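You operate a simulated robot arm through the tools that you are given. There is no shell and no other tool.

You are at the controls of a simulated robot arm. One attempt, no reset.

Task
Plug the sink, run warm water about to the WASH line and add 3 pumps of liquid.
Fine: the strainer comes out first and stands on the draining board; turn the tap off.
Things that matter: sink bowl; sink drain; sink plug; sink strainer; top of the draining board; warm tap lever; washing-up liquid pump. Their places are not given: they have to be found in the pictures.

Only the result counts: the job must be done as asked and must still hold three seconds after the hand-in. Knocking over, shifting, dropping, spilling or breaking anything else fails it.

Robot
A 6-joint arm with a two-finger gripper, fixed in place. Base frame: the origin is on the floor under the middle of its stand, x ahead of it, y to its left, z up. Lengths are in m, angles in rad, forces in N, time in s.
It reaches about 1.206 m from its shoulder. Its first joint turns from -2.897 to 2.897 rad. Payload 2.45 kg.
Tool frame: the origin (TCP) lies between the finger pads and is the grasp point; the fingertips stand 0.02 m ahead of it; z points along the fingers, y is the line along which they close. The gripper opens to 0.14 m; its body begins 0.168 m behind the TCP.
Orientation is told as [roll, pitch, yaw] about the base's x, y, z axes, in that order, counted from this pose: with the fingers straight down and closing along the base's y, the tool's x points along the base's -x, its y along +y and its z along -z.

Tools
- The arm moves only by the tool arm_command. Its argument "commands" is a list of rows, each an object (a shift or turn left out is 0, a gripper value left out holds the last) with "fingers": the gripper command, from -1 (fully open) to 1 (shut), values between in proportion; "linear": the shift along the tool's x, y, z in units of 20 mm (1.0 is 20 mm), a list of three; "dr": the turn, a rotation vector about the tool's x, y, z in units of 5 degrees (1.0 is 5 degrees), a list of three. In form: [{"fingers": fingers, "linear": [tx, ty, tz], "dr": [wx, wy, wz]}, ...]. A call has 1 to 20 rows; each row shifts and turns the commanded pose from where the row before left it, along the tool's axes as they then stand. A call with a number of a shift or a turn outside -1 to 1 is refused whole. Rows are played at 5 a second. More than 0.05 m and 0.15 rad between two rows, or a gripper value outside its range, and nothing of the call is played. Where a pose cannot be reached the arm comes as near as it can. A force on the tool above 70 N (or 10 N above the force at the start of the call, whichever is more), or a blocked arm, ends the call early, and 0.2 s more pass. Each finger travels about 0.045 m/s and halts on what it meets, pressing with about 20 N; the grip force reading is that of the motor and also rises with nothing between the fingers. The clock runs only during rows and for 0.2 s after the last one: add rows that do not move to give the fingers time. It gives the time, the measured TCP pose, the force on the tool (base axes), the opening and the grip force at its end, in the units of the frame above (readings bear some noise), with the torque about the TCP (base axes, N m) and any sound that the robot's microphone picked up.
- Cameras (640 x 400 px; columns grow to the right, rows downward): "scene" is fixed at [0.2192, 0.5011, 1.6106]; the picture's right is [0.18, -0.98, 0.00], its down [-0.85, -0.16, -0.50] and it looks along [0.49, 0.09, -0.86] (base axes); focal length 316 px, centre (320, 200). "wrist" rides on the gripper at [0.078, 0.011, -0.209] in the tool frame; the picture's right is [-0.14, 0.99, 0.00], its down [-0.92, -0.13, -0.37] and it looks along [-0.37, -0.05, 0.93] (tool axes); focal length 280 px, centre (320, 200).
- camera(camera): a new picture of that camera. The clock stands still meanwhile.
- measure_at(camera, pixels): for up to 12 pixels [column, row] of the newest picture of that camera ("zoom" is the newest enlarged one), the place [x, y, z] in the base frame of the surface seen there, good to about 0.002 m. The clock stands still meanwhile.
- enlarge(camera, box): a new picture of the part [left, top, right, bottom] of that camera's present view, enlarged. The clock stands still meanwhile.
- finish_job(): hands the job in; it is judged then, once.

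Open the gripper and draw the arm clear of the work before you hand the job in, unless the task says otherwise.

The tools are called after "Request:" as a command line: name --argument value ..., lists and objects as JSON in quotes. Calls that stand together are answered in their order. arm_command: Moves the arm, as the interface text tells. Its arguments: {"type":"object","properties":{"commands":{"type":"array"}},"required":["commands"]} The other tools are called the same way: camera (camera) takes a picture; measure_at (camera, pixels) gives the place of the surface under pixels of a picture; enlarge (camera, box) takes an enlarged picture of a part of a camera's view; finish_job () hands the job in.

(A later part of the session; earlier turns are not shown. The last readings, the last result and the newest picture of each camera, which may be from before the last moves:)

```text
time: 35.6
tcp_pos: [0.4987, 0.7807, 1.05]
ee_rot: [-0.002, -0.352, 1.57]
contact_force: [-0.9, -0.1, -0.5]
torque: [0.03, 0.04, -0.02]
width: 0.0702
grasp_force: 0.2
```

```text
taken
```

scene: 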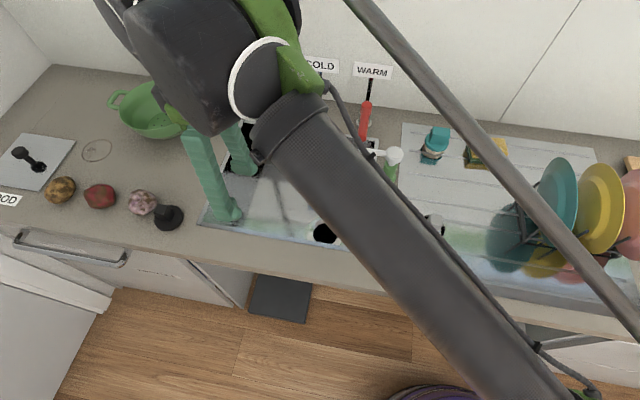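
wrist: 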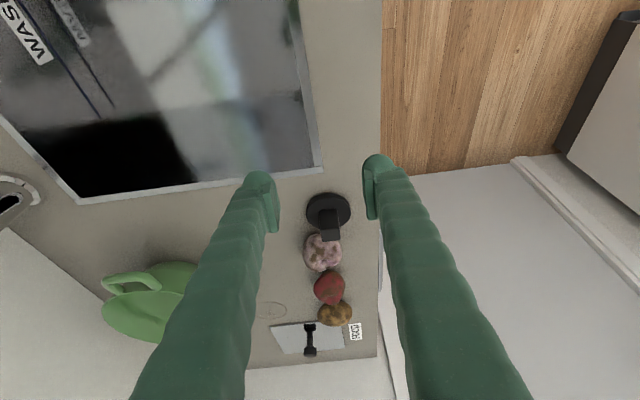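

Tilt is 0.352 rad and the plug is straight ahead at wrist (328,215). I advance to about [0.4995,0.90,1.02] to check reach.

Request:
arm_command --commands '[{"linear": [-0.845, -0.007, 0.577]}, {"linear": [-0.845, -0.007, 0.577]}, {"linear": [-0.845, -0.007, 0.577]}, {"linear": [-0.845, -0.007, 0.577]}, {"linear": [-0.845, -0.007, 0.577]}, {"linear": [-0.845, -0.007, 0.577]}, {"linear": [0, 0, 0]}]'

Request:
camera --camera "wrist"

Request:
camera --camera "scene"

```text
time: 37.2
tcp_pos: [0.5008, 0.8984, 1.0183]
ee_rot: [-0.001, -0.35, 1.571]
contact_force: [-0.2, 0.5, 0.2]
torque: [-0.01, 0.01, 0.01]
width: 0.07
grasp_force: 0.0
```

```text
taken
```

wrist: 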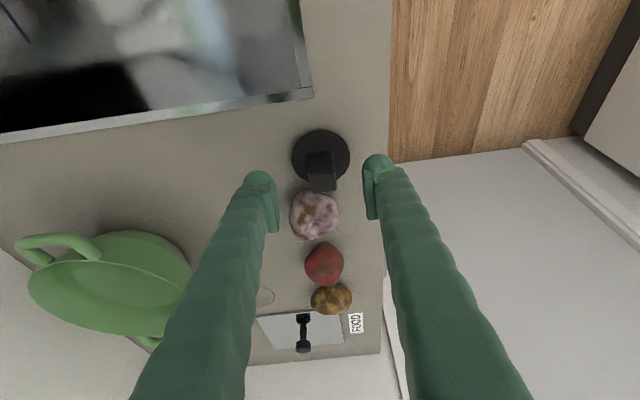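

```text
taken
```

scene: 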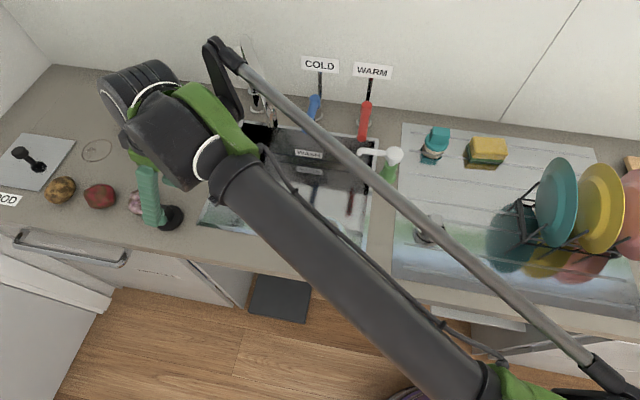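

Reachable. I measure the stem once more from this view before descending.

Request:
enlarge --camera "wrist" --box '[270, 110, 380, 250]'

Request:
measure_at --camera "wrist" --pixels '[[310, 178], [335, 178], [312, 189], [337, 188], [322, 184], [320, 160], [295, 155], [348, 155], [308, 195], [330, 197], [275, 190], [368, 180]]'

```text
2.86 times, centred on (325, 180) of wrist
```

zoom: 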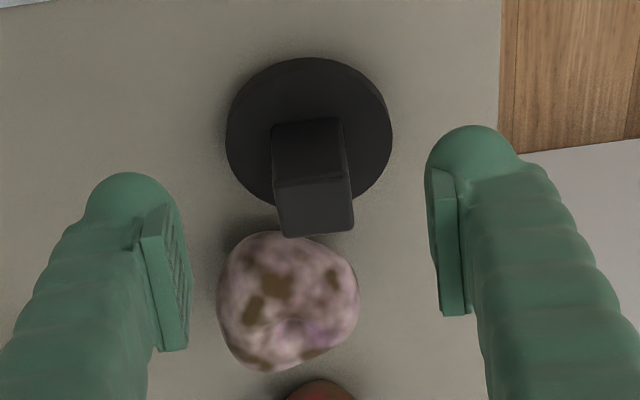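

```text
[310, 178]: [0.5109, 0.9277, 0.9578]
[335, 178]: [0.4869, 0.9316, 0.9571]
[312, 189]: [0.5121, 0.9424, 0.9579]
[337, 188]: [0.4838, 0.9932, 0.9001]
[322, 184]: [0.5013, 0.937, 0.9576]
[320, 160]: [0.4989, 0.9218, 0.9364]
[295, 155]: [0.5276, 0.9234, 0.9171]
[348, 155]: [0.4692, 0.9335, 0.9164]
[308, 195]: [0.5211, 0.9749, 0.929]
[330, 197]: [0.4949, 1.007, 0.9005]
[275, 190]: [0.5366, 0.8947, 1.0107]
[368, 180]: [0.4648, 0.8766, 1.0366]
```

Stem centre [0.499,0.935] confirmed. I line up at y≈0.932 and lower straight down to z≈0.945.

Request:
arm_command --commands '[{"linear": [-0.775, 0.025, 0.285]}, {"linear": [-0.775, 0.025, 0.285]}, {"linear": [0.2586, 0, 0.704]}, {"linear": [0.2586, 0, 0.704]}, {"linear": [0.2586, 0, 0.704]}, {"linear": [0.2586, 0, 0.704]}, {"linear": [0.2586, 0, 0.704]}, {"linear": [0, 0, 0]}]'

Request:
camera --camera "wrist"

Request:
enlarge --camera "scene" --box '[110, 160, 210, 240]'

```text
time: 39.0
tcp_pos: [0.4969, 0.9314, 0.9434]
ee_rot: [-0.002, -0.35, 1.57]
contact_force: [0.0, 0.7, 0.5]
torque: [0.03, 0.02, 0.0]
width: 0.07
grasp_force: 0.1
```

```text
taken
```

wrist: 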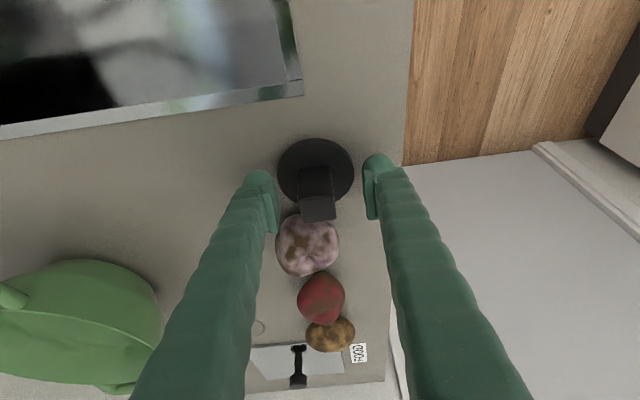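

```text
5.00 times, centred on (160, 200) of scene
```

zoom: 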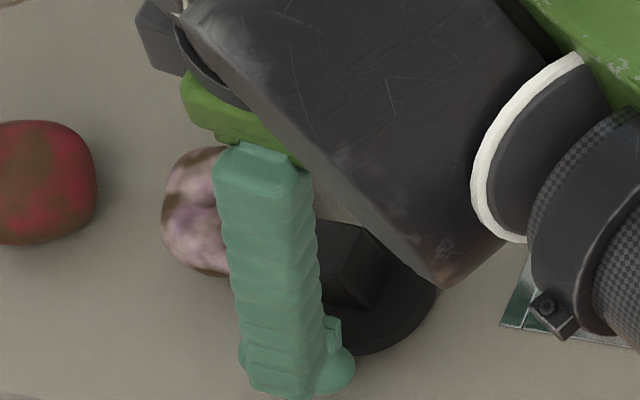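

The stem at wrist (317,195) is centred between the pads. I close the gripper.

Request:
arm_command --commands '[{"fingers": 1}, {"fingers": 1}, {"fingers": 1}, {"fingers": 1}, {"fingers": 1}, {"fingers": 1}]'

Request:
enlarge --camera "wrist" --box '[240, 120, 400, 280]'

```text
time: 40.4
tcp_pos: [0.4973, 0.9315, 0.9457]
ee_rot: [-0.003, -0.349, 1.571]
contact_force: [1.6, -0.2, 1.5]
torque: [-0.01, -0.01, 0.0]
width: 0.0268
grasp_force: 19.7
```

```text
2.50 times, centred on (320, 200) of wrist
```

zoom: 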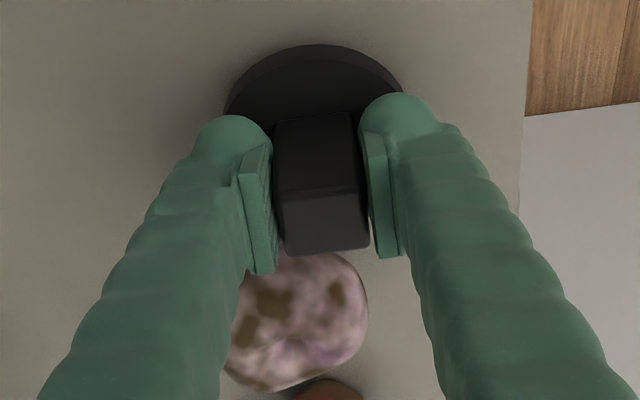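

Gripped (width 0.0268, 19.7 N). I lift vertically about 9 cm and check the plug is held.

Request:
arm_command --commands '[{"linear": [-0.086, 0, -0.235]}, {"linear": [-0.172, 0, -0.47]}, {"linear": [-0.258, 0, -0.704]}, {"linear": [-0.258, 0, -0.704]}, {"linear": [-0.258, 0, -0.704]}, {"linear": [-0.258, 0, -0.704]}, {"linear": [-0.258, 0, -0.704]}, {"linear": [0, 0, 0]}]'

Request:
camera --camera "wrist"

Request:
camera --camera "scene"

```text
time: 42.2
tcp_pos: [0.4964, 0.9322, 1.0336]
ee_rot: [-0.002, -0.351, 1.571]
contact_force: [0.7, 0.1, -1.7]
torque: [0.0, 0.01, 0.01]
width: 0.0267
grasp_force: 19.9
```

```text
taken
```

wrist: 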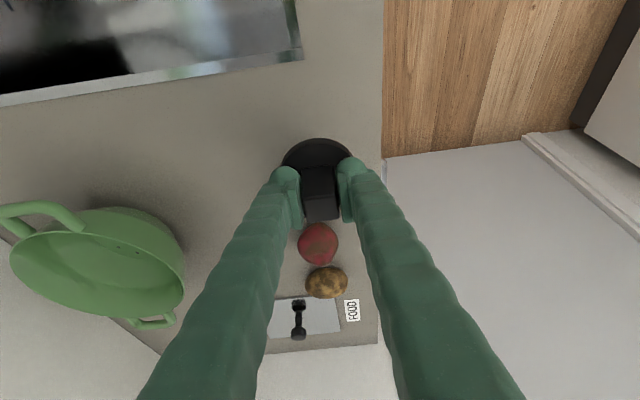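

```text
taken
```

scene: 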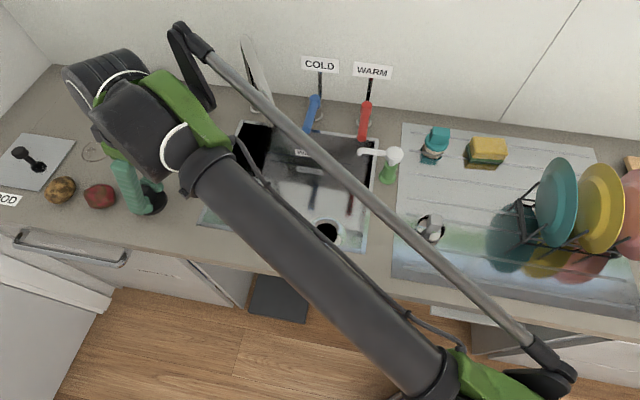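

The plug is lifted and level. I bring it back in −y to about y=0.70, keeping the tilt.

Request:
arm_command --commands '[{"linear": [0.494, 0, -0.18]}, {"linear": [0.94, 0, -0.343]}, {"linear": [0.94, 0, -0.343]}, {"linear": [0.94, 0, -0.343]}, {"linear": [0.94, 0, -0.343]}, {"linear": [0.94, 0, -0.343]}, {"linear": [0.94, 0, -0.343]}, {"linear": [0.94, 0, -0.343]}, {"linear": [0.94, 0, -0.343]}, {"linear": [0.94, 0, -0.343]}, {"linear": [0.94, 0, -0.343]}, {"linear": [0.5, 0, -0.18]}, {"linear": [0, 0, 0]}]'

Request:
camera --camera "scene"

```text
time: 45.0
tcp_pos: [0.4991, 0.7097, 1.0365]
ee_rot: [-0.003, -0.35, 1.57]
contact_force: [-0.5, 1.0, -0.7]
torque: [0.02, 0.01, 0.0]
width: 0.0268
grasp_force: 20.2
```

```text
taken
```

scene: 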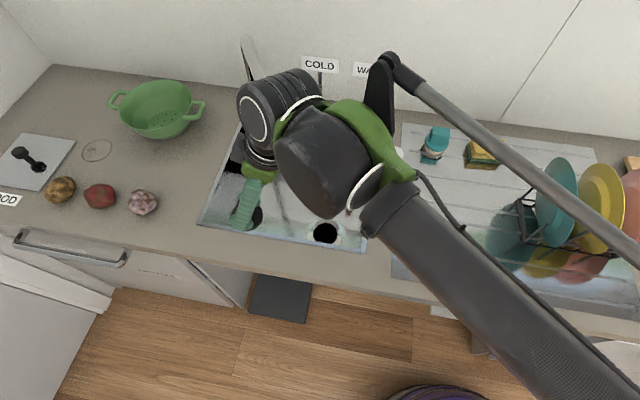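

Now I turn the held plug −90° about the vertical so the tilt points toward +x, leaning the gripper back over the front counter.

Request:
arm_command --commands '[{"dr": [0.343, 0, 0.939]}, {"dr": [0.343, 0, 0.939]}, {"dr": [0.343, 0, 0.939]}, {"dr": [0.343, 0, 0.939]}, {"dr": [0.343, 0, 0.939]}, {"dr": [0.343, 0, 0.939]}, {"dr": [0.343, 0, 0.939]}, {"dr": [0.343, 0, 0.939]}, {"dr": [0.343, 0, 0.939]}, {"dr": [0.343, 0, 0.939]}, {"dr": [0.343, 0, 0.939]}, {"dr": [0.343, 0, 0.939]}, {"dr": [0.343, 0, 0.939]}, {"dr": [0.343, 0, 0.939]}, {"dr": [0.343, 0, 0.939]}, {"dr": [0.343, 0, 0.939]}, {"dr": [0.343, 0, 0.939]}, {"dr": [0.343, 0, 0.939]}, {"dr": [0, 0, 0]}]'

Request:
camera --camera "wrist"

Request:
camera --camera "scene"

```text
time: 49.0
tcp_pos: [0.4978, 0.7087, 1.035]
ee_rot: [-0.001, -0.355, -0.001]
contact_force: [0.4, 0.2, -0.4]
torque: [0.01, -0.01, 0.03]
width: 0.0269
grasp_force: 19.7
```

```text
taken
```

wrist: 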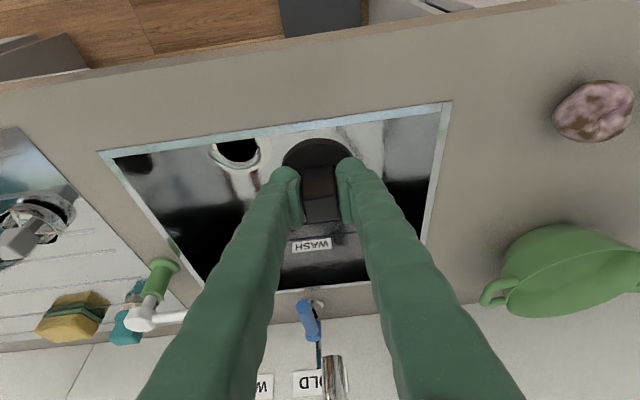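

```text
taken
```

scene: 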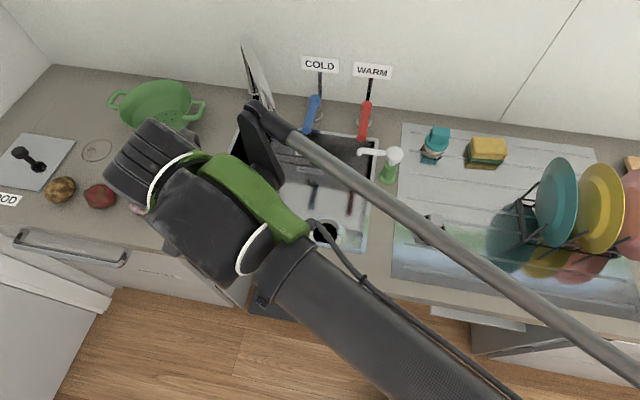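

Pose is now pitch −0.355, yaw 0 with the plug level. I carry it above the drain (wrist (237,150)) at z≈1.00.

Request:
arm_command --commands '[{"linear": [-0.496, -0.948, 0.4175]}, {"linear": [-0.496, -0.948, 0.4175]}, {"linear": [-0.496, -0.948, 0.4175]}, {"linear": [-0.496, -0.948, 0.4175]}, {"linear": [-0.496, -0.948, 0.4175]}, {"linear": [-0.496, -0.948, 0.4175]}, {"linear": [-0.496, -0.948, 0.4175]}, {"linear": [-0.496, -0.948, 0.4175]}, {"linear": [0, 0, 0]}]'

Request:
camera --camera "wrist"

Request:
camera --camera "scene"

```text
time: 51.0
tcp_pos: [0.5958, 0.5587, 1.0004]
ee_rot: [-0.002, -0.356, 0.001]
contact_force: [0.6, 0.8, -0.7]
torque: [-0.01, 0.02, -0.01]
width: 0.0268
grasp_force: 19.8
```

```text
taken
```

wrist: 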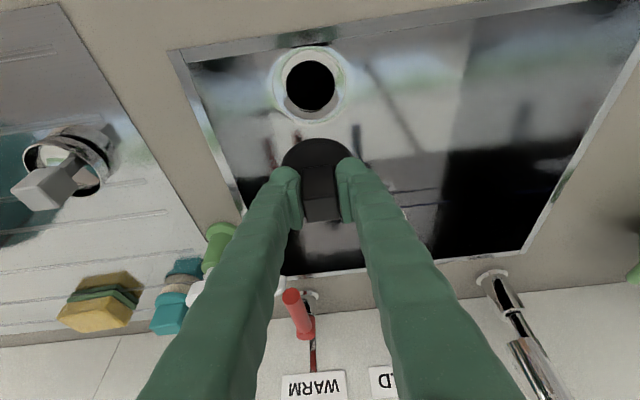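

```text
taken
```

scene: 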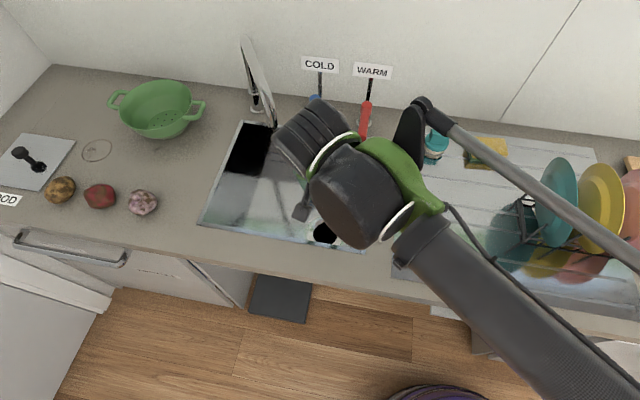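

The drain hole is at wrist (311,86) and the plug disc arc is at (318,150). I zoom to measure both and get the exact offset.

Request:
enlarge --camera "wrist" --box '[250, 35, 390, 235]'

Request:
enlarge --camera "wrist" --box '[260, 40, 360, 130]'

Request:
measure_at --camera "wrist" --pixels '[[318, 142], [290, 157], [348, 153], [300, 145], [335, 143], [318, 160], [310, 192], [335, 190], [310, 212], [337, 215], [323, 205]]'

```text
2.00 times, centred on (320, 135) of wrist
```

zoom: 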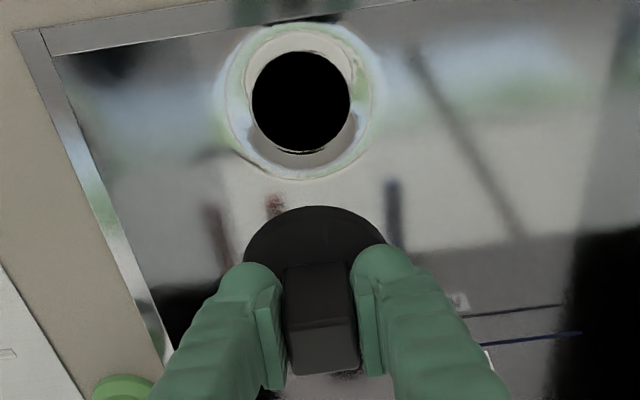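

```text
4.44 times, centred on (310, 85) of wrist
```

zoom: 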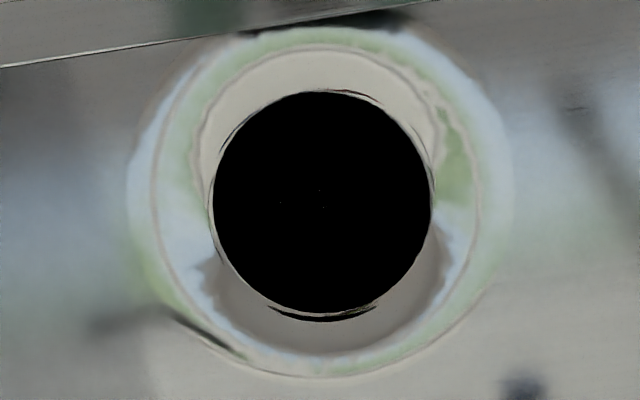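

```text
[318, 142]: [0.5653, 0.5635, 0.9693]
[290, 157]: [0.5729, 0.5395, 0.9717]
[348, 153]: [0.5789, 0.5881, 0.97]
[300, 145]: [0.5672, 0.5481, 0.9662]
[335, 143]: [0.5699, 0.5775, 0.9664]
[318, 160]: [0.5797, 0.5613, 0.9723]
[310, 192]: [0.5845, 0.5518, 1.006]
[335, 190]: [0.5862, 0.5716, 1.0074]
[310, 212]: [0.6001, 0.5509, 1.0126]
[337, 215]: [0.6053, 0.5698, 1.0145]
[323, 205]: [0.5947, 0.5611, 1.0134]
```

I measure the drain hole's rim on the zoom.

Request:
measure_at --camera "zoom" --pixels '[[209, 200], [435, 195], [320, 88], [325, 325], [200, 200], [445, 195], [320, 80], [322, 335], [150, 200], [490, 200], [320, 40], [320, 375]]'

```text
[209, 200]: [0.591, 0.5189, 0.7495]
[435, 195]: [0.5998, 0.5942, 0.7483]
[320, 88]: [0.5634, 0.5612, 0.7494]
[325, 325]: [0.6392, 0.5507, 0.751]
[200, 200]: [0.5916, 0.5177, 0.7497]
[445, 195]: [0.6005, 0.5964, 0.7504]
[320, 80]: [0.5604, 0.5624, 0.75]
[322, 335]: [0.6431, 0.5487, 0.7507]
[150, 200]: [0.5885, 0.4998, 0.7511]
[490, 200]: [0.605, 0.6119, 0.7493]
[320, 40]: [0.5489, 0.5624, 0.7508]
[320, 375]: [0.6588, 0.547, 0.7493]
```

Plug centre is about [0.599,0.5605], hole centre about [0.6008,0.556] with radius ≈0.037. I correct the offset and lower to TCP z≈0.82, then re-check.

Request:
arm_command --commands '[{"linear": [-0.085, -0.225, 0.03]}, {"linear": [0.2607, 0, 0.7035]}, {"linear": [0.2607, 0, 0.7035]}, {"linear": [0.2607, 0, 0.7035]}, {"linear": [0.2607, 0, 0.7035]}, {"linear": [0.2607, 0, 0.7035]}, {"linear": [0.2607, 0, 0.7035]}, {"linear": [0.2607, 0, 0.7035]}, {"linear": [0.2607, 0, 0.7035]}, {"linear": [0.2607, 0, 0.7035]}, {"linear": [0.2607, 0, 0.7035]}, {"linear": [0.2607, 0, 0.7035]}, {"linear": [0.2607, 0, 0.7035]}, {"linear": [0, 0, 0]}]'

Request:
enlarge --camera "wrist" --box '[240, 70, 400, 230]'

Request:
camera --camera "scene"

```text
time: 54.0
tcp_pos: [0.5972, 0.5527, 0.8197]
ee_rot: [0.0, -0.353, 0.003]
contact_force: [-0.7, 0.1, -0.9]
torque: [-0.02, 0.01, -0.05]
width: 0.0267
grasp_force: 19.9
```

```text
2.50 times, centred on (320, 150) of wrist
```

zoom: 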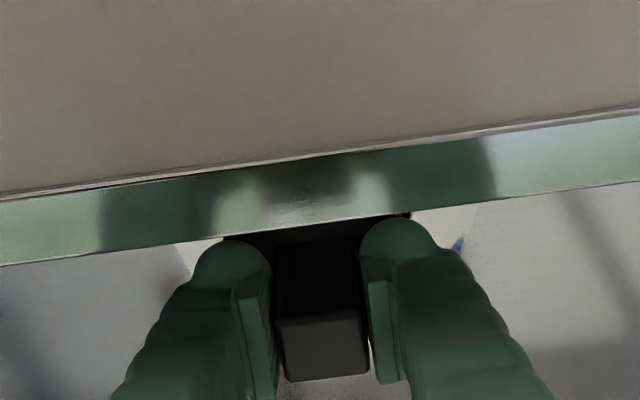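

```text
taken
```

scene: 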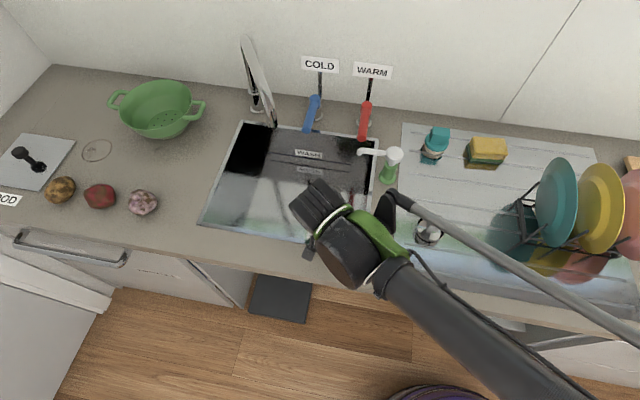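

The front rim hides the drain from the wrist camera. I measure the stem top at zoom (322,350) to check the plug's position.

Request:
measure_at --camera "zoom" --pixels '[[282, 325], [360, 318], [290, 376], [364, 370], [322, 348], [322, 300], [300, 240], [340, 238]]'

Request:
enlarge --camera "scene" --box '[280, 150, 400, 270]'

```text
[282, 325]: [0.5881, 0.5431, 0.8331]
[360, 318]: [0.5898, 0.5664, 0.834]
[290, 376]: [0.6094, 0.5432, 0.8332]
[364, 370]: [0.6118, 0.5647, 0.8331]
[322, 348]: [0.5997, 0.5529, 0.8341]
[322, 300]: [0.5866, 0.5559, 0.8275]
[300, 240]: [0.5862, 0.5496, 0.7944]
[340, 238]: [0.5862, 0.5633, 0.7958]
```

```text
3.33 times, centred on (340, 210) of scene
```

zoom: 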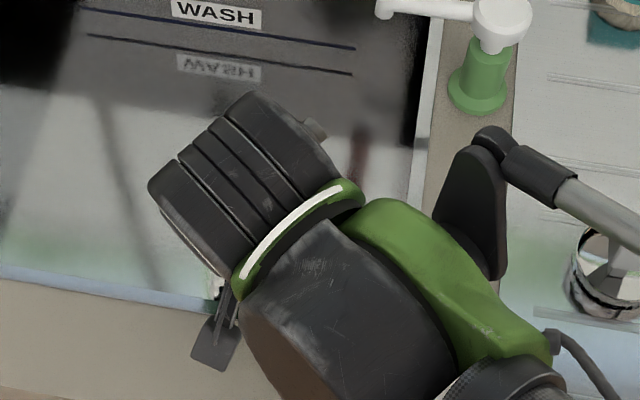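

Stem centre is [0.5998,0.5545]; only about 1.5 mm off in y. I check the height of the arm's linkage parts near the strainer and the pump before going lower.

Request:
measure_at --camera "zoom" --pixels '[[475, 200], [480, 260], [530, 170], [600, 215], [490, 140], [210, 350], [200, 280], [230, 240], [450, 340], [520, 370], [600, 300], [550, 390]]'

```text
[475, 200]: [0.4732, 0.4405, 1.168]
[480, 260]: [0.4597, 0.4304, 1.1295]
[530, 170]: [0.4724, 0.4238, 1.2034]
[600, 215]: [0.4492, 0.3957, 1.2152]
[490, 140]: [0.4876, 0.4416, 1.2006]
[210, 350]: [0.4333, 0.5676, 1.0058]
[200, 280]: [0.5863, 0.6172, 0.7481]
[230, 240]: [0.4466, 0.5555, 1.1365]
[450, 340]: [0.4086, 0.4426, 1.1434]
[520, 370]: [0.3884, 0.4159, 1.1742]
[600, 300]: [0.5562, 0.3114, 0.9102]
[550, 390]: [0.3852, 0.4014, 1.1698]
```

All arm parts are above z 1.0. I correct by 1.5 mm and lower 25 mm slowly so the plug enters the hole.

Request:
arm_command --commands '[{"linear": [-0.035, 0.075, 0.01]}, {"linear": [0.087, 0, 0.2345]}, {"linear": [0.087, 0, 0.2345]}, {"linear": [0.087, 0, 0.2345]}, {"linear": [0.087, 0, 0.2345]}, {"linear": [0.087, 0, 0.2345]}, {"linear": [0, 0, 0]}]'

Request:
enlarge --camera "wrist" --box '[240, 100, 400, 260]'

```text
time: 55.6
tcp_pos: [0.5985, 0.5542, 0.7936]
ee_rot: [-0.002, -0.356, 0.001]
contact_force: [0.8, 1.0, 0.0]
torque: [0.03, -0.02, 0.0]
width: 0.0266
grasp_force: 20.0
```

```text
2.50 times, centred on (320, 180) of wrist
```

zoom: 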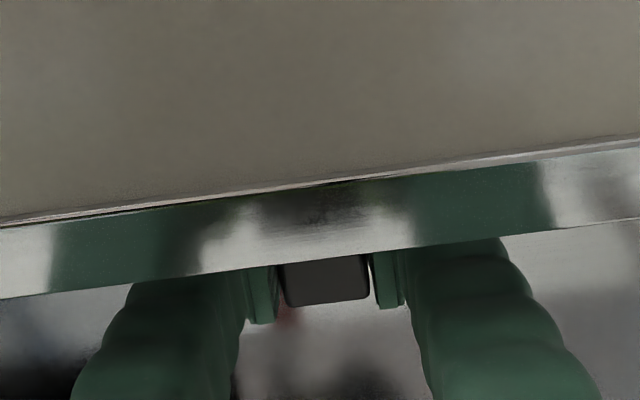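

No contact yet with the plug bottom about level with the bowl floor. I go on lowering in 3 mm steps, watching force.

Request:
arm_command --commands '[{"linear": [0.052, 0, 0.141]}, {"linear": [0.052, 0, 0.141]}, {"linear": [0, 0, 0]}]'

Request:
arm_command --commands '[{"linear": [0.052, 0, 0.141]}, {"linear": [0.035, 0, 0.094]}, {"linear": [0, 0, 0]}]'

```text
time: 56.4
tcp_pos: [0.5984, 0.553, 0.7901]
ee_rot: [-0.002, -0.355, 0.001]
contact_force: [-0.1, 0.1, -1.1]
torque: [0.0, 0.01, -0.02]
width: 0.0269
grasp_force: 19.7
```

```text
time: 57.2
tcp_pos: [0.5977, 0.554, 0.7841]
ee_rot: [-0.002, -0.354, 0.002]
contact_force: [-2.7, 4.1, 1.4]
torque: [0.08, 0.03, 0.02]
width: 0.0266
grasp_force: 20.0
```

A small side force (−2.7, +4.1 N) shows the plug brushing the hole edge; I shift 1.5 mm toward +y and 1 mm toward −x and go on down gently.

Request:
arm_command --commands '[{"linear": [0.047, 0.08, -0.017]}, {"linear": [0, 0, 0]}]'

Request:
arm_command --commands '[{"linear": [0.035, 0, 0.094]}, {"linear": [0.035, 0, 0.094]}, {"linear": [0, 0, 0]}]'

```text
time: 57.8
tcp_pos: [0.5972, 0.5545, 0.7841]
ee_rot: [-0.001, -0.354, 0.001]
contact_force: [0.9, -0.9, -0.6]
torque: [0.02, 0.01, 0.01]
width: 0.0266
grasp_force: 20.0
```

```text
time: 58.6
tcp_pos: [0.5975, 0.5548, 0.7808]
ee_rot: [-0.002, -0.353, 0.001]
contact_force: [0.5, 0.6, -0.9]
torque: [0.0, 0.0, -0.01]
width: 0.0267
grasp_force: 19.9
```

The side force vanished. I keep lowering in small steps to find the seat.

Request:
arm_command --commands '[{"linear": [0.035, 0, 0.094]}, {"linear": [0, 0, 0]}]'

Request:
arm_command --commands '[{"linear": [0.026, 0, 0.07]}, {"linear": [0, 0, 0]}]'

Request:
arm_command --commands '[{"linear": [0.026, 0, 0.07]}, {"linear": [0, 0, 0]}]'

```text
time: 59.2
tcp_pos: [0.5969, 0.5549, 0.7793]
ee_rot: [-0.003, -0.355, 0.002]
contact_force: [0.6, 0.0, -0.9]
torque: [-0.01, 0.02, 0.0]
width: 0.027
grasp_force: 19.8
```

```text
time: 59.8
tcp_pos: [0.5983, 0.5554, 0.7758]
ee_rot: [-0.001, -0.355, 0.001]
contact_force: [-0.2, 0.7, -1.2]
torque: [0.01, 0.01, -0.01]
width: 0.0265
grasp_force: 20.1
```

```text
time: 60.4
tcp_pos: [0.5982, 0.5557, 0.7747]
ee_rot: [-0.003, -0.355, 0.001]
contact_force: [0.4, 0.5, -0.7]
torque: [0.0, 0.02, 0.02]
width: 0.0265
grasp_force: 19.7
```

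The expected seat is near z 0.775; still no contact, so I continue in 1–1.5 mm steps.

Request:
arm_command --commands '[{"linear": [0.026, 0, 0.07]}, {"linear": [0, 0, 0]}]'

Request:
arm_command --commands '[{"linear": [0.026, 0, 0.07]}, {"linear": [0, 0, 0]}]'

```text
time: 61.0
tcp_pos: [0.5962, 0.5557, 0.7739]
ee_rot: [-0.002, -0.353, 0.002]
contact_force: [8.1, 5.5, 22.3]
torque: [0.15, -0.16, -0.04]
width: 0.0267
grasp_force: 20.0
```

```text
time: 61.6
tcp_pos: [0.5964, 0.5562, 0.7726]
ee_rot: [-0.001, -0.354, 0.002]
contact_force: [6.6, 8.1, 32.9]
torque: [0.18, -0.17, -0.01]
width: 0.0264
grasp_force: 19.9
```

Firm contact (33 N): the plug is seated. I ease off 1.5 mm of push and open the fingers.

Request:
arm_command --commands '[{"linear": [-0.026, 0, -0.07]}, {"fingers": 0.5}, {"fingers": 0.2}, {"fingers": 0.1}, {"fingers": 0.1}, {"fingers": 0.1}]'

Request:
arm_command --commands '[{"linear": [-0.087, 0, -0.2345]}, {"linear": [-0.174, 0, -0.469]}, {"linear": [-0.26, 0, -0.7035]}, {"linear": [-0.26, 0, -0.7035]}, {"linear": [-0.26, 0, -0.7035]}, {"linear": [-0.26, 0, -0.7035]}, {"linear": [-0.26, 0, -0.7035]}, {"linear": [-0.26, 0, -0.7035]}, {"linear": [-0.26, 0, -0.7035]}, {"linear": [-0.26, 0, -0.7035]}, {"linear": [-0.26, 0, -0.7035]}, {"linear": [-0.26, 0, -0.7035]}, {"linear": [-0.26, 0, -0.7035]}, {"linear": [-0.26, 0, -0.7035]}, {"linear": [-0.26, 0, -0.7035]}, {"linear": [-0.26, 0, -0.7035]}, {"linear": [0, 0, 0]}]'

Request:
camera --camera "wrist"

Request:
camera --camera "scene"

```text
time: 63.0
tcp_pos: [0.5975, 0.5563, 0.7737]
ee_rot: [-0.001, -0.355, -0.001]
contact_force: [-0.1, 0.3, -0.2]
torque: [-0.05, 0.01, 0.01]
width: 0.0631
grasp_force: 0.1
```

```text
time: 66.6
tcp_pos: [0.5968, 0.5552, 0.9998]
ee_rot: [-0.002, -0.353, 0.001]
contact_force: [0.2, 0.0, 0.4]
torque: [0.03, 0.01, 0.01]
width: 0.0632
grasp_force: 0.1
```

```text
taken
```

wrist: 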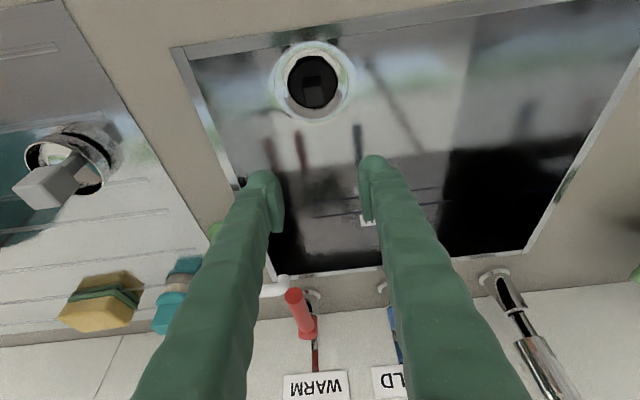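

```text
taken
```

scene: 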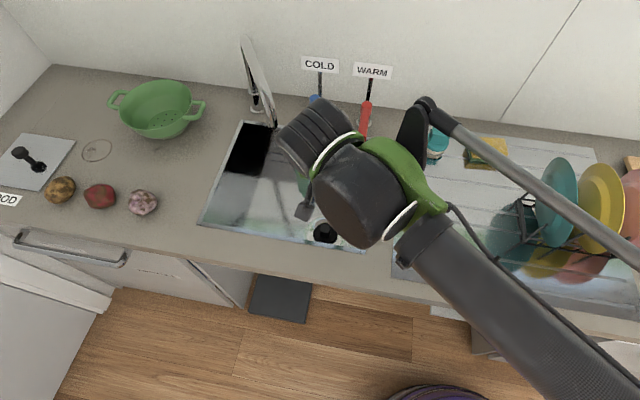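

The plug now sits in the drain at wrist (312,83). I zoom to check it is level and fully in.

Request:
enlarge --camera "wrist" --box '[260, 35, 360, 135]'

Request:
measure_at --camera "zoom" --pixels '[[300, 215], [350, 215], [300, 245], [350, 245], [325, 230], [240, 200], [420, 200], [320, 110], [330, 300], [270, 150], [380, 150], [320, 180]]'

Request:
measure_at --camera "wrist" --pixels '[[302, 90], [312, 90], [322, 90], [312, 97], [302, 97], [322, 97], [292, 85], [332, 80], [311, 62], [313, 105]]'

```text
4.00 times, centred on (310, 85) of wrist
```

zoom: 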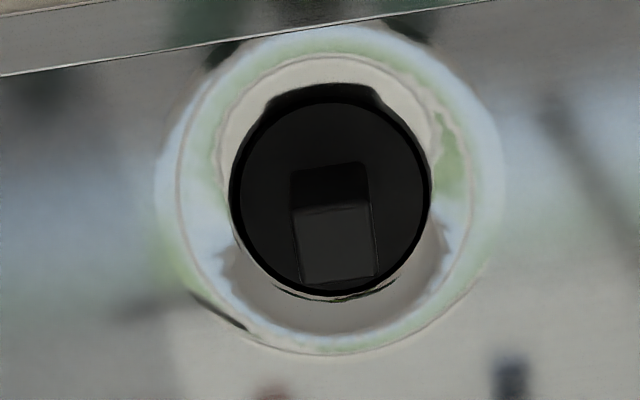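

```text
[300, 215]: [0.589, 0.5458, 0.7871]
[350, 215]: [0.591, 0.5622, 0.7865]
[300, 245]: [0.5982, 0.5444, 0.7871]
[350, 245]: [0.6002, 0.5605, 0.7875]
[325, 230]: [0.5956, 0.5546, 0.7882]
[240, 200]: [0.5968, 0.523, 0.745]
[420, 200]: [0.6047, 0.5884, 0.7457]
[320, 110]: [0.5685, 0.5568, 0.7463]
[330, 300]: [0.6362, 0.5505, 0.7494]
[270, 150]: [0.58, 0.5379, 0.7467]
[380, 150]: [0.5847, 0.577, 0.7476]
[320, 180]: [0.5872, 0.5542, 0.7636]
```

```text
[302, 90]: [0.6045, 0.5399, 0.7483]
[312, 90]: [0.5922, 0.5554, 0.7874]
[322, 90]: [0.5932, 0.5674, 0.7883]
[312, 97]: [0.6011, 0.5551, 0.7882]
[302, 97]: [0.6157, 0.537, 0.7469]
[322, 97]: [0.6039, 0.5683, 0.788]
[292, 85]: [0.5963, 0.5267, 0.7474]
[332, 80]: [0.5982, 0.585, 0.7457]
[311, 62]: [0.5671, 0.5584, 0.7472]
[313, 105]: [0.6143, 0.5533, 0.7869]
```

The plug's disc top is level at z≈0.746, stem top 0.787 — seated. Now I look closely at the warm lever at wrist (300,310) before touching it.

Request:
enlarge --camera "wrist" --box '[260, 260, 360, 380]'

Request:
measure_at --camera "wrist" --pixels '[[293, 297], [298, 310], [303, 322], [308, 328], [308, 335], [313, 300], [315, 345], [315, 360], [316, 310], [311, 296]]'

Request:
enlarge --camera "scene" --box '[335, 60, 395, 160]'

```text
3.33 times, centred on (310, 320) of wrist
```

zoom: 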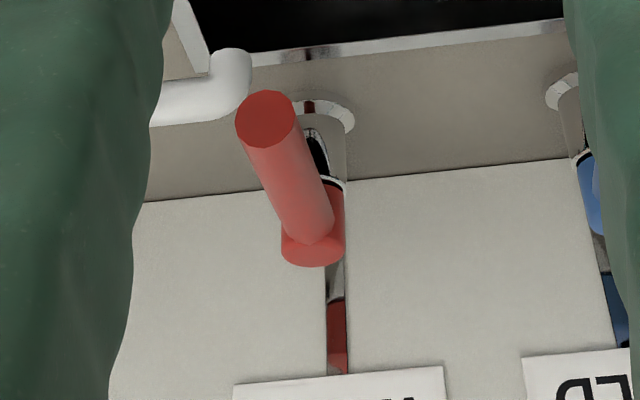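

```text
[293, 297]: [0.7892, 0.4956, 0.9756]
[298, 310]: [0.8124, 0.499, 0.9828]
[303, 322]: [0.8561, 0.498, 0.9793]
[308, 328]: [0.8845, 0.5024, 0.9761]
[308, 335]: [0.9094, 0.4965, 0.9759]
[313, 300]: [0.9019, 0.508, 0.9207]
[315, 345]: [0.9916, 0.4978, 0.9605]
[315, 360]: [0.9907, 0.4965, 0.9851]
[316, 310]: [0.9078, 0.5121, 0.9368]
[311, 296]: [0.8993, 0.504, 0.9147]
```

```text
4.00 times, centred on (365, 110) of scene
```

zoom: 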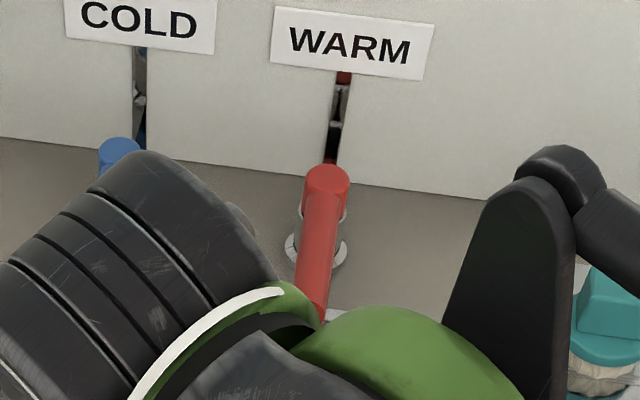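

The lever is a red cap on a vertical chrome post near [0.903,0.498], with a horizontal rod (about 24 mm thick) reaching to x≈0.79 at z≈0.975. I keep the tilt, rise, and move above the rod, and I also check the line height and tap outlet.

Request:
arm_command --commands '[{"fingers": 0, "linear": [-0.26, 0, -0.7035]}, {"linear": [-0.26, 0, -0.7035]}, {"linear": [-0.26, 0, -0.7035]}, {"linear": [-0.26, 0, -0.7035]}, {"linear": [-0.26, 0, -0.7035]}, {"linear": [-0.26, 0, -0.7035]}, {"linear": [-0.26, 0, -0.7035]}, {"linear": [-0.9, -0.2417, 0.3346]}, {"linear": [-0.9, -0.2417, 0.3346]}, {"linear": [-0.9, -0.2417, 0.3346]}, {"linear": [-0.9, -0.2417, 0.3346]}, {"linear": [-0.9, -0.2417, 0.3346]}, {"linear": [-0.9, -0.2417, 0.3346]}, {"linear": [-0.9, -0.2417, 0.3346]}, {"linear": [-0.9, -0.2417, 0.3346]}, {"linear": [-0.9, -0.2417, 0.3346]}, {"linear": [-0.9, -0.2417, 0.3346]}, {"linear": [-0.9, -0.2417, 0.3346]}, {"linear": [-0.9, -0.2417, 0.3346]}, {"linear": [0, 0, 0]}]'

Request:
camera --camera "wrist"

Request:
camera --camera "scene"

```text
time: 70.8
tcp_pos: [0.8283, 0.4978, 1.1038]
ee_rot: [-0.001, -0.355, 0.002]
contact_force: [-0.4, -0.4, 0.0]
torque: [0.02, 0.0, -0.01]
width: 0.07
grasp_force: 0.2
```

```text
taken
```

wrist: 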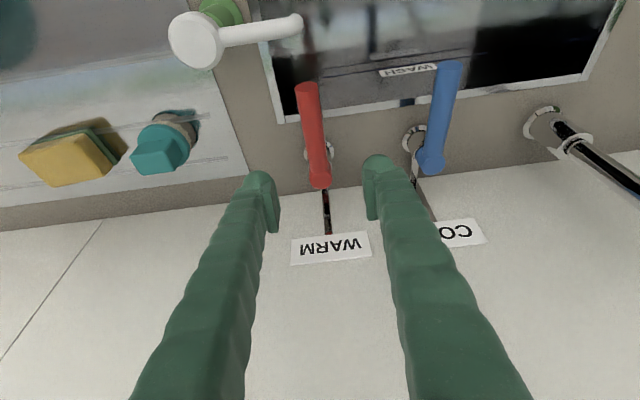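

```text
taken
```

scene: 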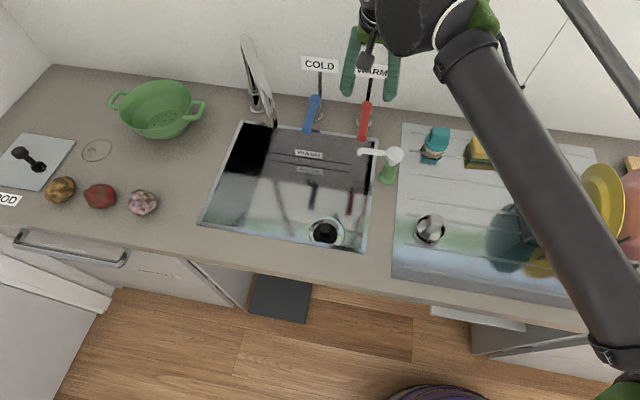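

I measure the red lever along its rod, the WASH line, and the tap outlet tip from these clear views.

Request:
enlarge --camera "wrist" --box '[270, 60, 390, 210]'

Request:
measure_at --camera "wrist" --pixels '[[306, 90], [309, 105], [312, 125], [315, 145], [318, 165], [320, 182], [301, 105], [319, 105], [327, 155], [308, 155], [295, 25], [192, 45]]'

Request:
enlarge --camera "scene" --box '[225, 100, 385, 200]'

```text
2.67 times, centred on (330, 135) of wrist
```

zoom: 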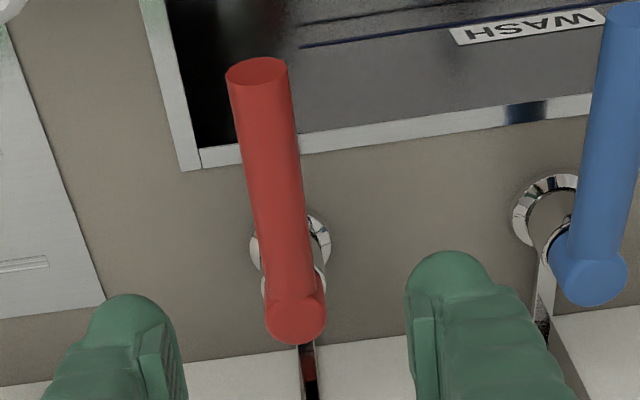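

```text
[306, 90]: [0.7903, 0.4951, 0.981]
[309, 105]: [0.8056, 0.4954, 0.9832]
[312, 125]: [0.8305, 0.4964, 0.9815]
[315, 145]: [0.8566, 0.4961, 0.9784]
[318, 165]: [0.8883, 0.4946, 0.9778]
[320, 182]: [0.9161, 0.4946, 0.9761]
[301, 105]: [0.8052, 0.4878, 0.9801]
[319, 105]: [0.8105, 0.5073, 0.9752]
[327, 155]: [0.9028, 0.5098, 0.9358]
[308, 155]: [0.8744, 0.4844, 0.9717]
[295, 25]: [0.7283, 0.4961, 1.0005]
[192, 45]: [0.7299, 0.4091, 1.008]
```

```text
4.00 times, centred on (305, 150) of scene
```

zoom: 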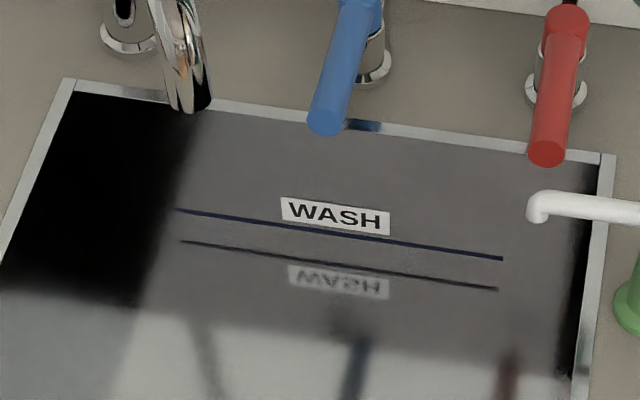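

Now I measure the WASH line and the tap outlet on this zoom.

Request:
measure_at --camera "zoom" --pixels '[[200, 214], [260, 222], [420, 246], [480, 255], [335, 215], [188, 100], [200, 100], [190, 60], [300, 255], [320, 380], [100, 240], [560, 230]]'

```text
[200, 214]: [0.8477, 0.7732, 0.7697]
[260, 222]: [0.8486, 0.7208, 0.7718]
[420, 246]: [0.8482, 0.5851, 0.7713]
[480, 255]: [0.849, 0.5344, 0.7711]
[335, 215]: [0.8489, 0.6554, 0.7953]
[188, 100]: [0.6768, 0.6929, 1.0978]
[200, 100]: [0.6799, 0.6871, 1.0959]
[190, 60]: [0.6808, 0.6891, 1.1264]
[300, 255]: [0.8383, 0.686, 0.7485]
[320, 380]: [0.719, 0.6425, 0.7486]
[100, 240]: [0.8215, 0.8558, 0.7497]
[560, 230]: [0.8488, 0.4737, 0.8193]
```

The line is at z≈0.771 (21 mm above the floor) and the outlet at [0.678,0.69,1.09] pours into the bowl. I lower the open fingers around the rod at x≈0.83.

Request:
arm_command --commands '[{"linear": [0.259, -0.05, 0.698]}, {"linear": [0.259, 0, 0.698]}, {"linear": [0.259, 0, 0.698]}, {"linear": [0.259, 0, 0.698]}, {"linear": [0.259, 0, 0.698]}, {"linear": [0.259, 0, 0.698]}, {"linear": [0.259, 0, 0.698]}, {"linear": [0.259, 0, 0.698]}, {"linear": [0.259, 0, 0.698]}, {"linear": [0, 0, 0]}]'

Request:
camera --camera "wrist"

Request:
enlarge --camera "scene" --box '[320, 60, 440, 200]'

```text
time: 73.0
tcp_pos: [0.8273, 0.4969, 0.9669]
ee_rot: [-0.002, -0.354, 0.001]
contact_force: [0.2, 0.9, 0.3]
torque: [-0.01, 0.0, -0.03]
width: 0.07
grasp_force: 0.0
```

```text
taken
```

wrist: 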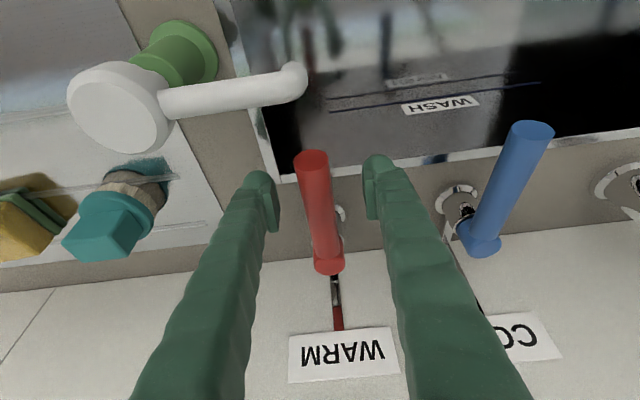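

```text
2.86 times, centred on (380, 130) of scene
```

zoom: 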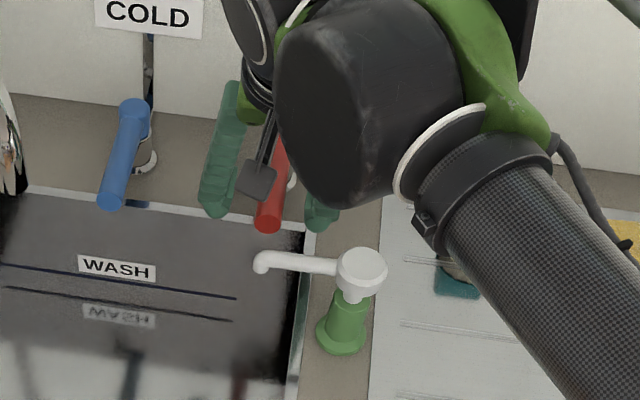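

The rod lies between the fingers. I close on it gently and read forces.

Request:
arm_command --commands '[{"fingers": 1}, {"fingers": 1}, {"fingers": 1}, {"fingers": 1}, {"fingers": 1}]'

Request:
enlarge --camera "wrist" --box '[240, 120, 400, 290]'

```text
time: 74.2
tcp_pos: [0.8258, 0.4958, 0.9677]
ee_rot: [-0.002, -0.353, 0.002]
contact_force: [-2.0, -2.8, -2.8]
torque: [-0.03, -0.06, -0.36]
width: 0.0215
grasp_force: 44.8
```

```text
2.35 times, centred on (320, 205) of wrist
```

zoom: 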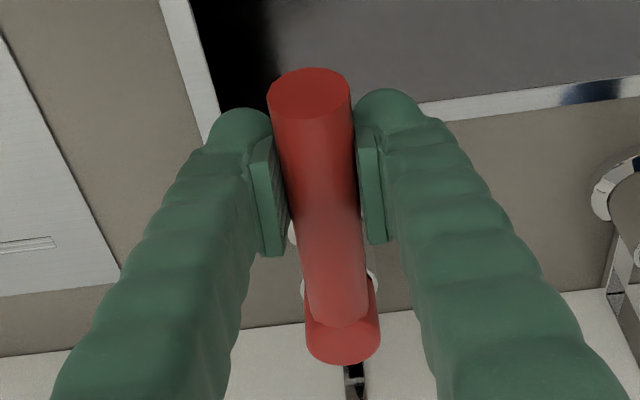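

Gripped. The closing axis is centred on the rod. I test a small 2° turn toward +y (clockwise from above) and watch force and sound.

Request:
arm_command --commands '[{"linear": [0, 0.138, 0], "dr": [0.139, 0, 0.375]}, {"linear": [0, 0, 0]}]'

```text
time: 74.8
tcp_pos: [0.8277, 0.4998, 0.967]
ee_rot: [-0.003, -0.354, -0.036]
contact_force: [-7.9, -6.3, -15.7]
torque: [-0.05, 0.23, -0.57]
width: 0.022
grasp_force: 45.0
```

The tool followed (yaw −0.036) with a modest resistance (−6.3 N in y) but no sound. I look at the lever before going further.

Request:
enlarge --camera "wrist" --box '[240, 120, 400, 290]'

Request:
enlarge --camera "scene" --box '[220, 60, 400, 200]'

```text
2.35 times, centred on (320, 205) of wrist
```

zoom: 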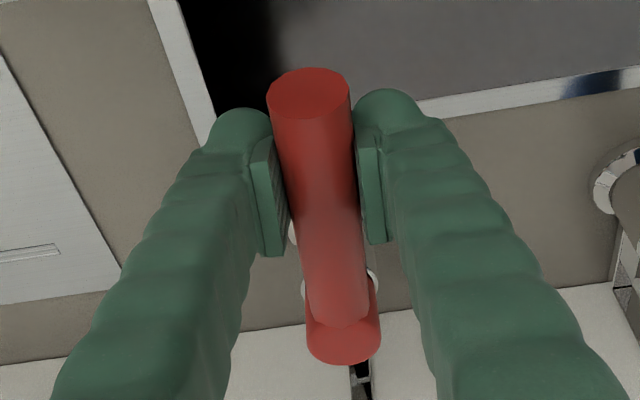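

```text
2.86 times, centred on (310, 130) of scene
```

zoom: 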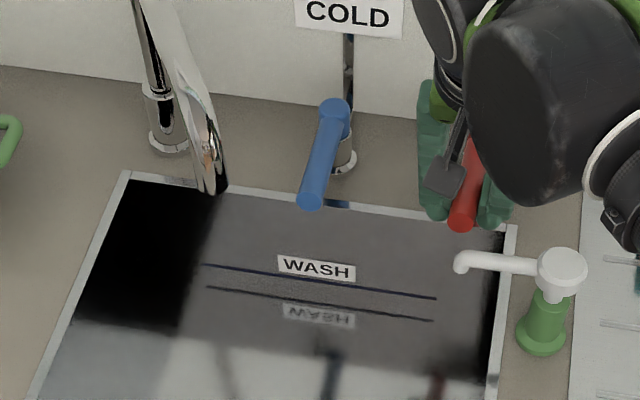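

The lever moved with the fingers. I continue 4° more in the same sense.

Request:
arm_command --commands '[{"linear": [0, 0.138, 0], "dr": [0.139, 0, 0.375]}, {"linear": [0, 0.138, 0], "dr": [0.139, 0, 0.375]}, {"linear": [0, 0, 0]}]'

```text
time: 75.6
tcp_pos: [0.8282, 0.5064, 0.9662]
ee_rot: [-0.005, -0.352, -0.104]
contact_force: [-15.3, -10.8, -34.6]
torque: [0.01, 0.51, -1.03]
width: 0.0219
grasp_force: 44.9
```

Resistance is growing (−15, −11, −35 N), so something doesn't match. I look at the lever again and measure its points to learn its real motion.

Request:
camera --camera "wrist"

Request:
measure_at --camera "wrist" --pixels '[[313, 160], [316, 180], [320, 200], [325, 225], [330, 245], [332, 262]]'

Request:
enlarge --camera "wrist" --box '[240, 120, 400, 290]'

Request:
enlarge --camera "scene" --box '[320, 90, 400, 150]'

```text
taken
```

wrist: 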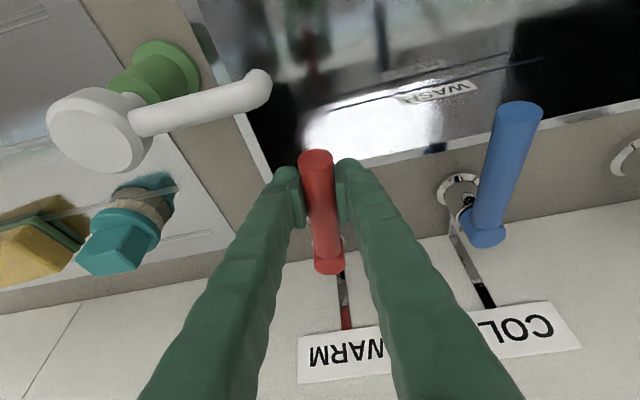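

```text
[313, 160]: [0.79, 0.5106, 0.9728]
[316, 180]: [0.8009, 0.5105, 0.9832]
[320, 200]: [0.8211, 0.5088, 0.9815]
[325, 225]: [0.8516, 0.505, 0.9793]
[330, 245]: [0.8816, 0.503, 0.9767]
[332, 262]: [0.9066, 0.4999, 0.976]
```

```text
2.35 times, centred on (320, 205) of wrist
```

zoom: 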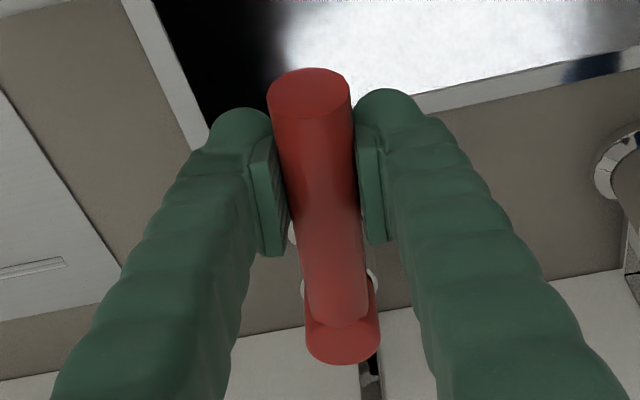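

```text
6.67 times, centred on (360, 120) of scene
```

zoom: 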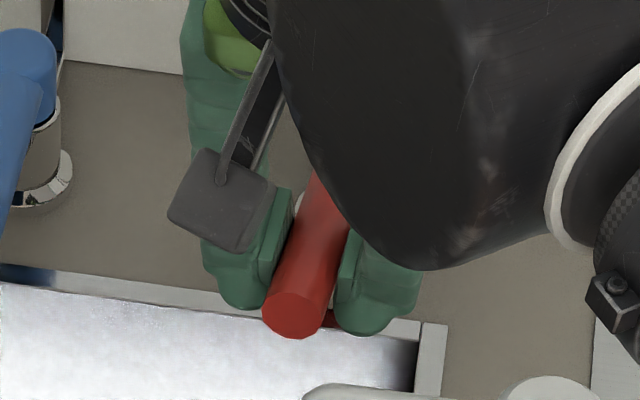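

The lever has swung about 6.5° toward +y and the bowl now shows a bright surface at wrist (370,120) — water seems to be running. I look at the whole scene (clock stands still).

Request:
camera --camera "scene"

Request:
enlarge --camera "scene" --box '[190, 80, 390, 260]'

Request:
measure_at --camera "scene" --pixels '[[240, 200], [260, 160], [300, 200], [300, 170], [340, 200], [290, 215], [325, 232]]'

```text
taken
```

scene: 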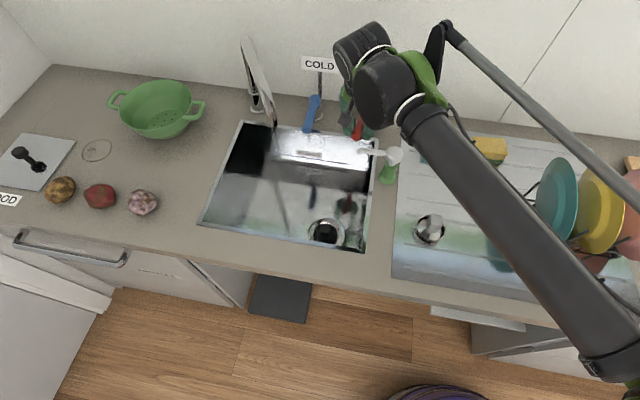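

```text
2.22 times, centred on (290, 170) of scene
```

zoom: 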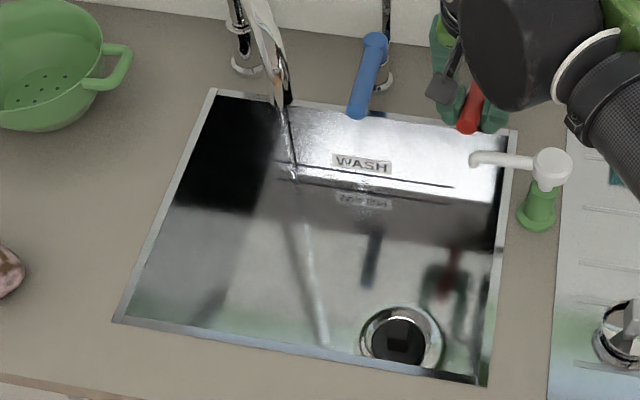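

```text
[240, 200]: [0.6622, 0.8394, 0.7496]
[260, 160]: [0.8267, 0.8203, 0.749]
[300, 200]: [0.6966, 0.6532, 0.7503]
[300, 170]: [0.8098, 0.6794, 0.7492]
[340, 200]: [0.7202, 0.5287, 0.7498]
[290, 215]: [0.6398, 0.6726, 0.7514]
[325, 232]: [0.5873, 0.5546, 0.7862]
```

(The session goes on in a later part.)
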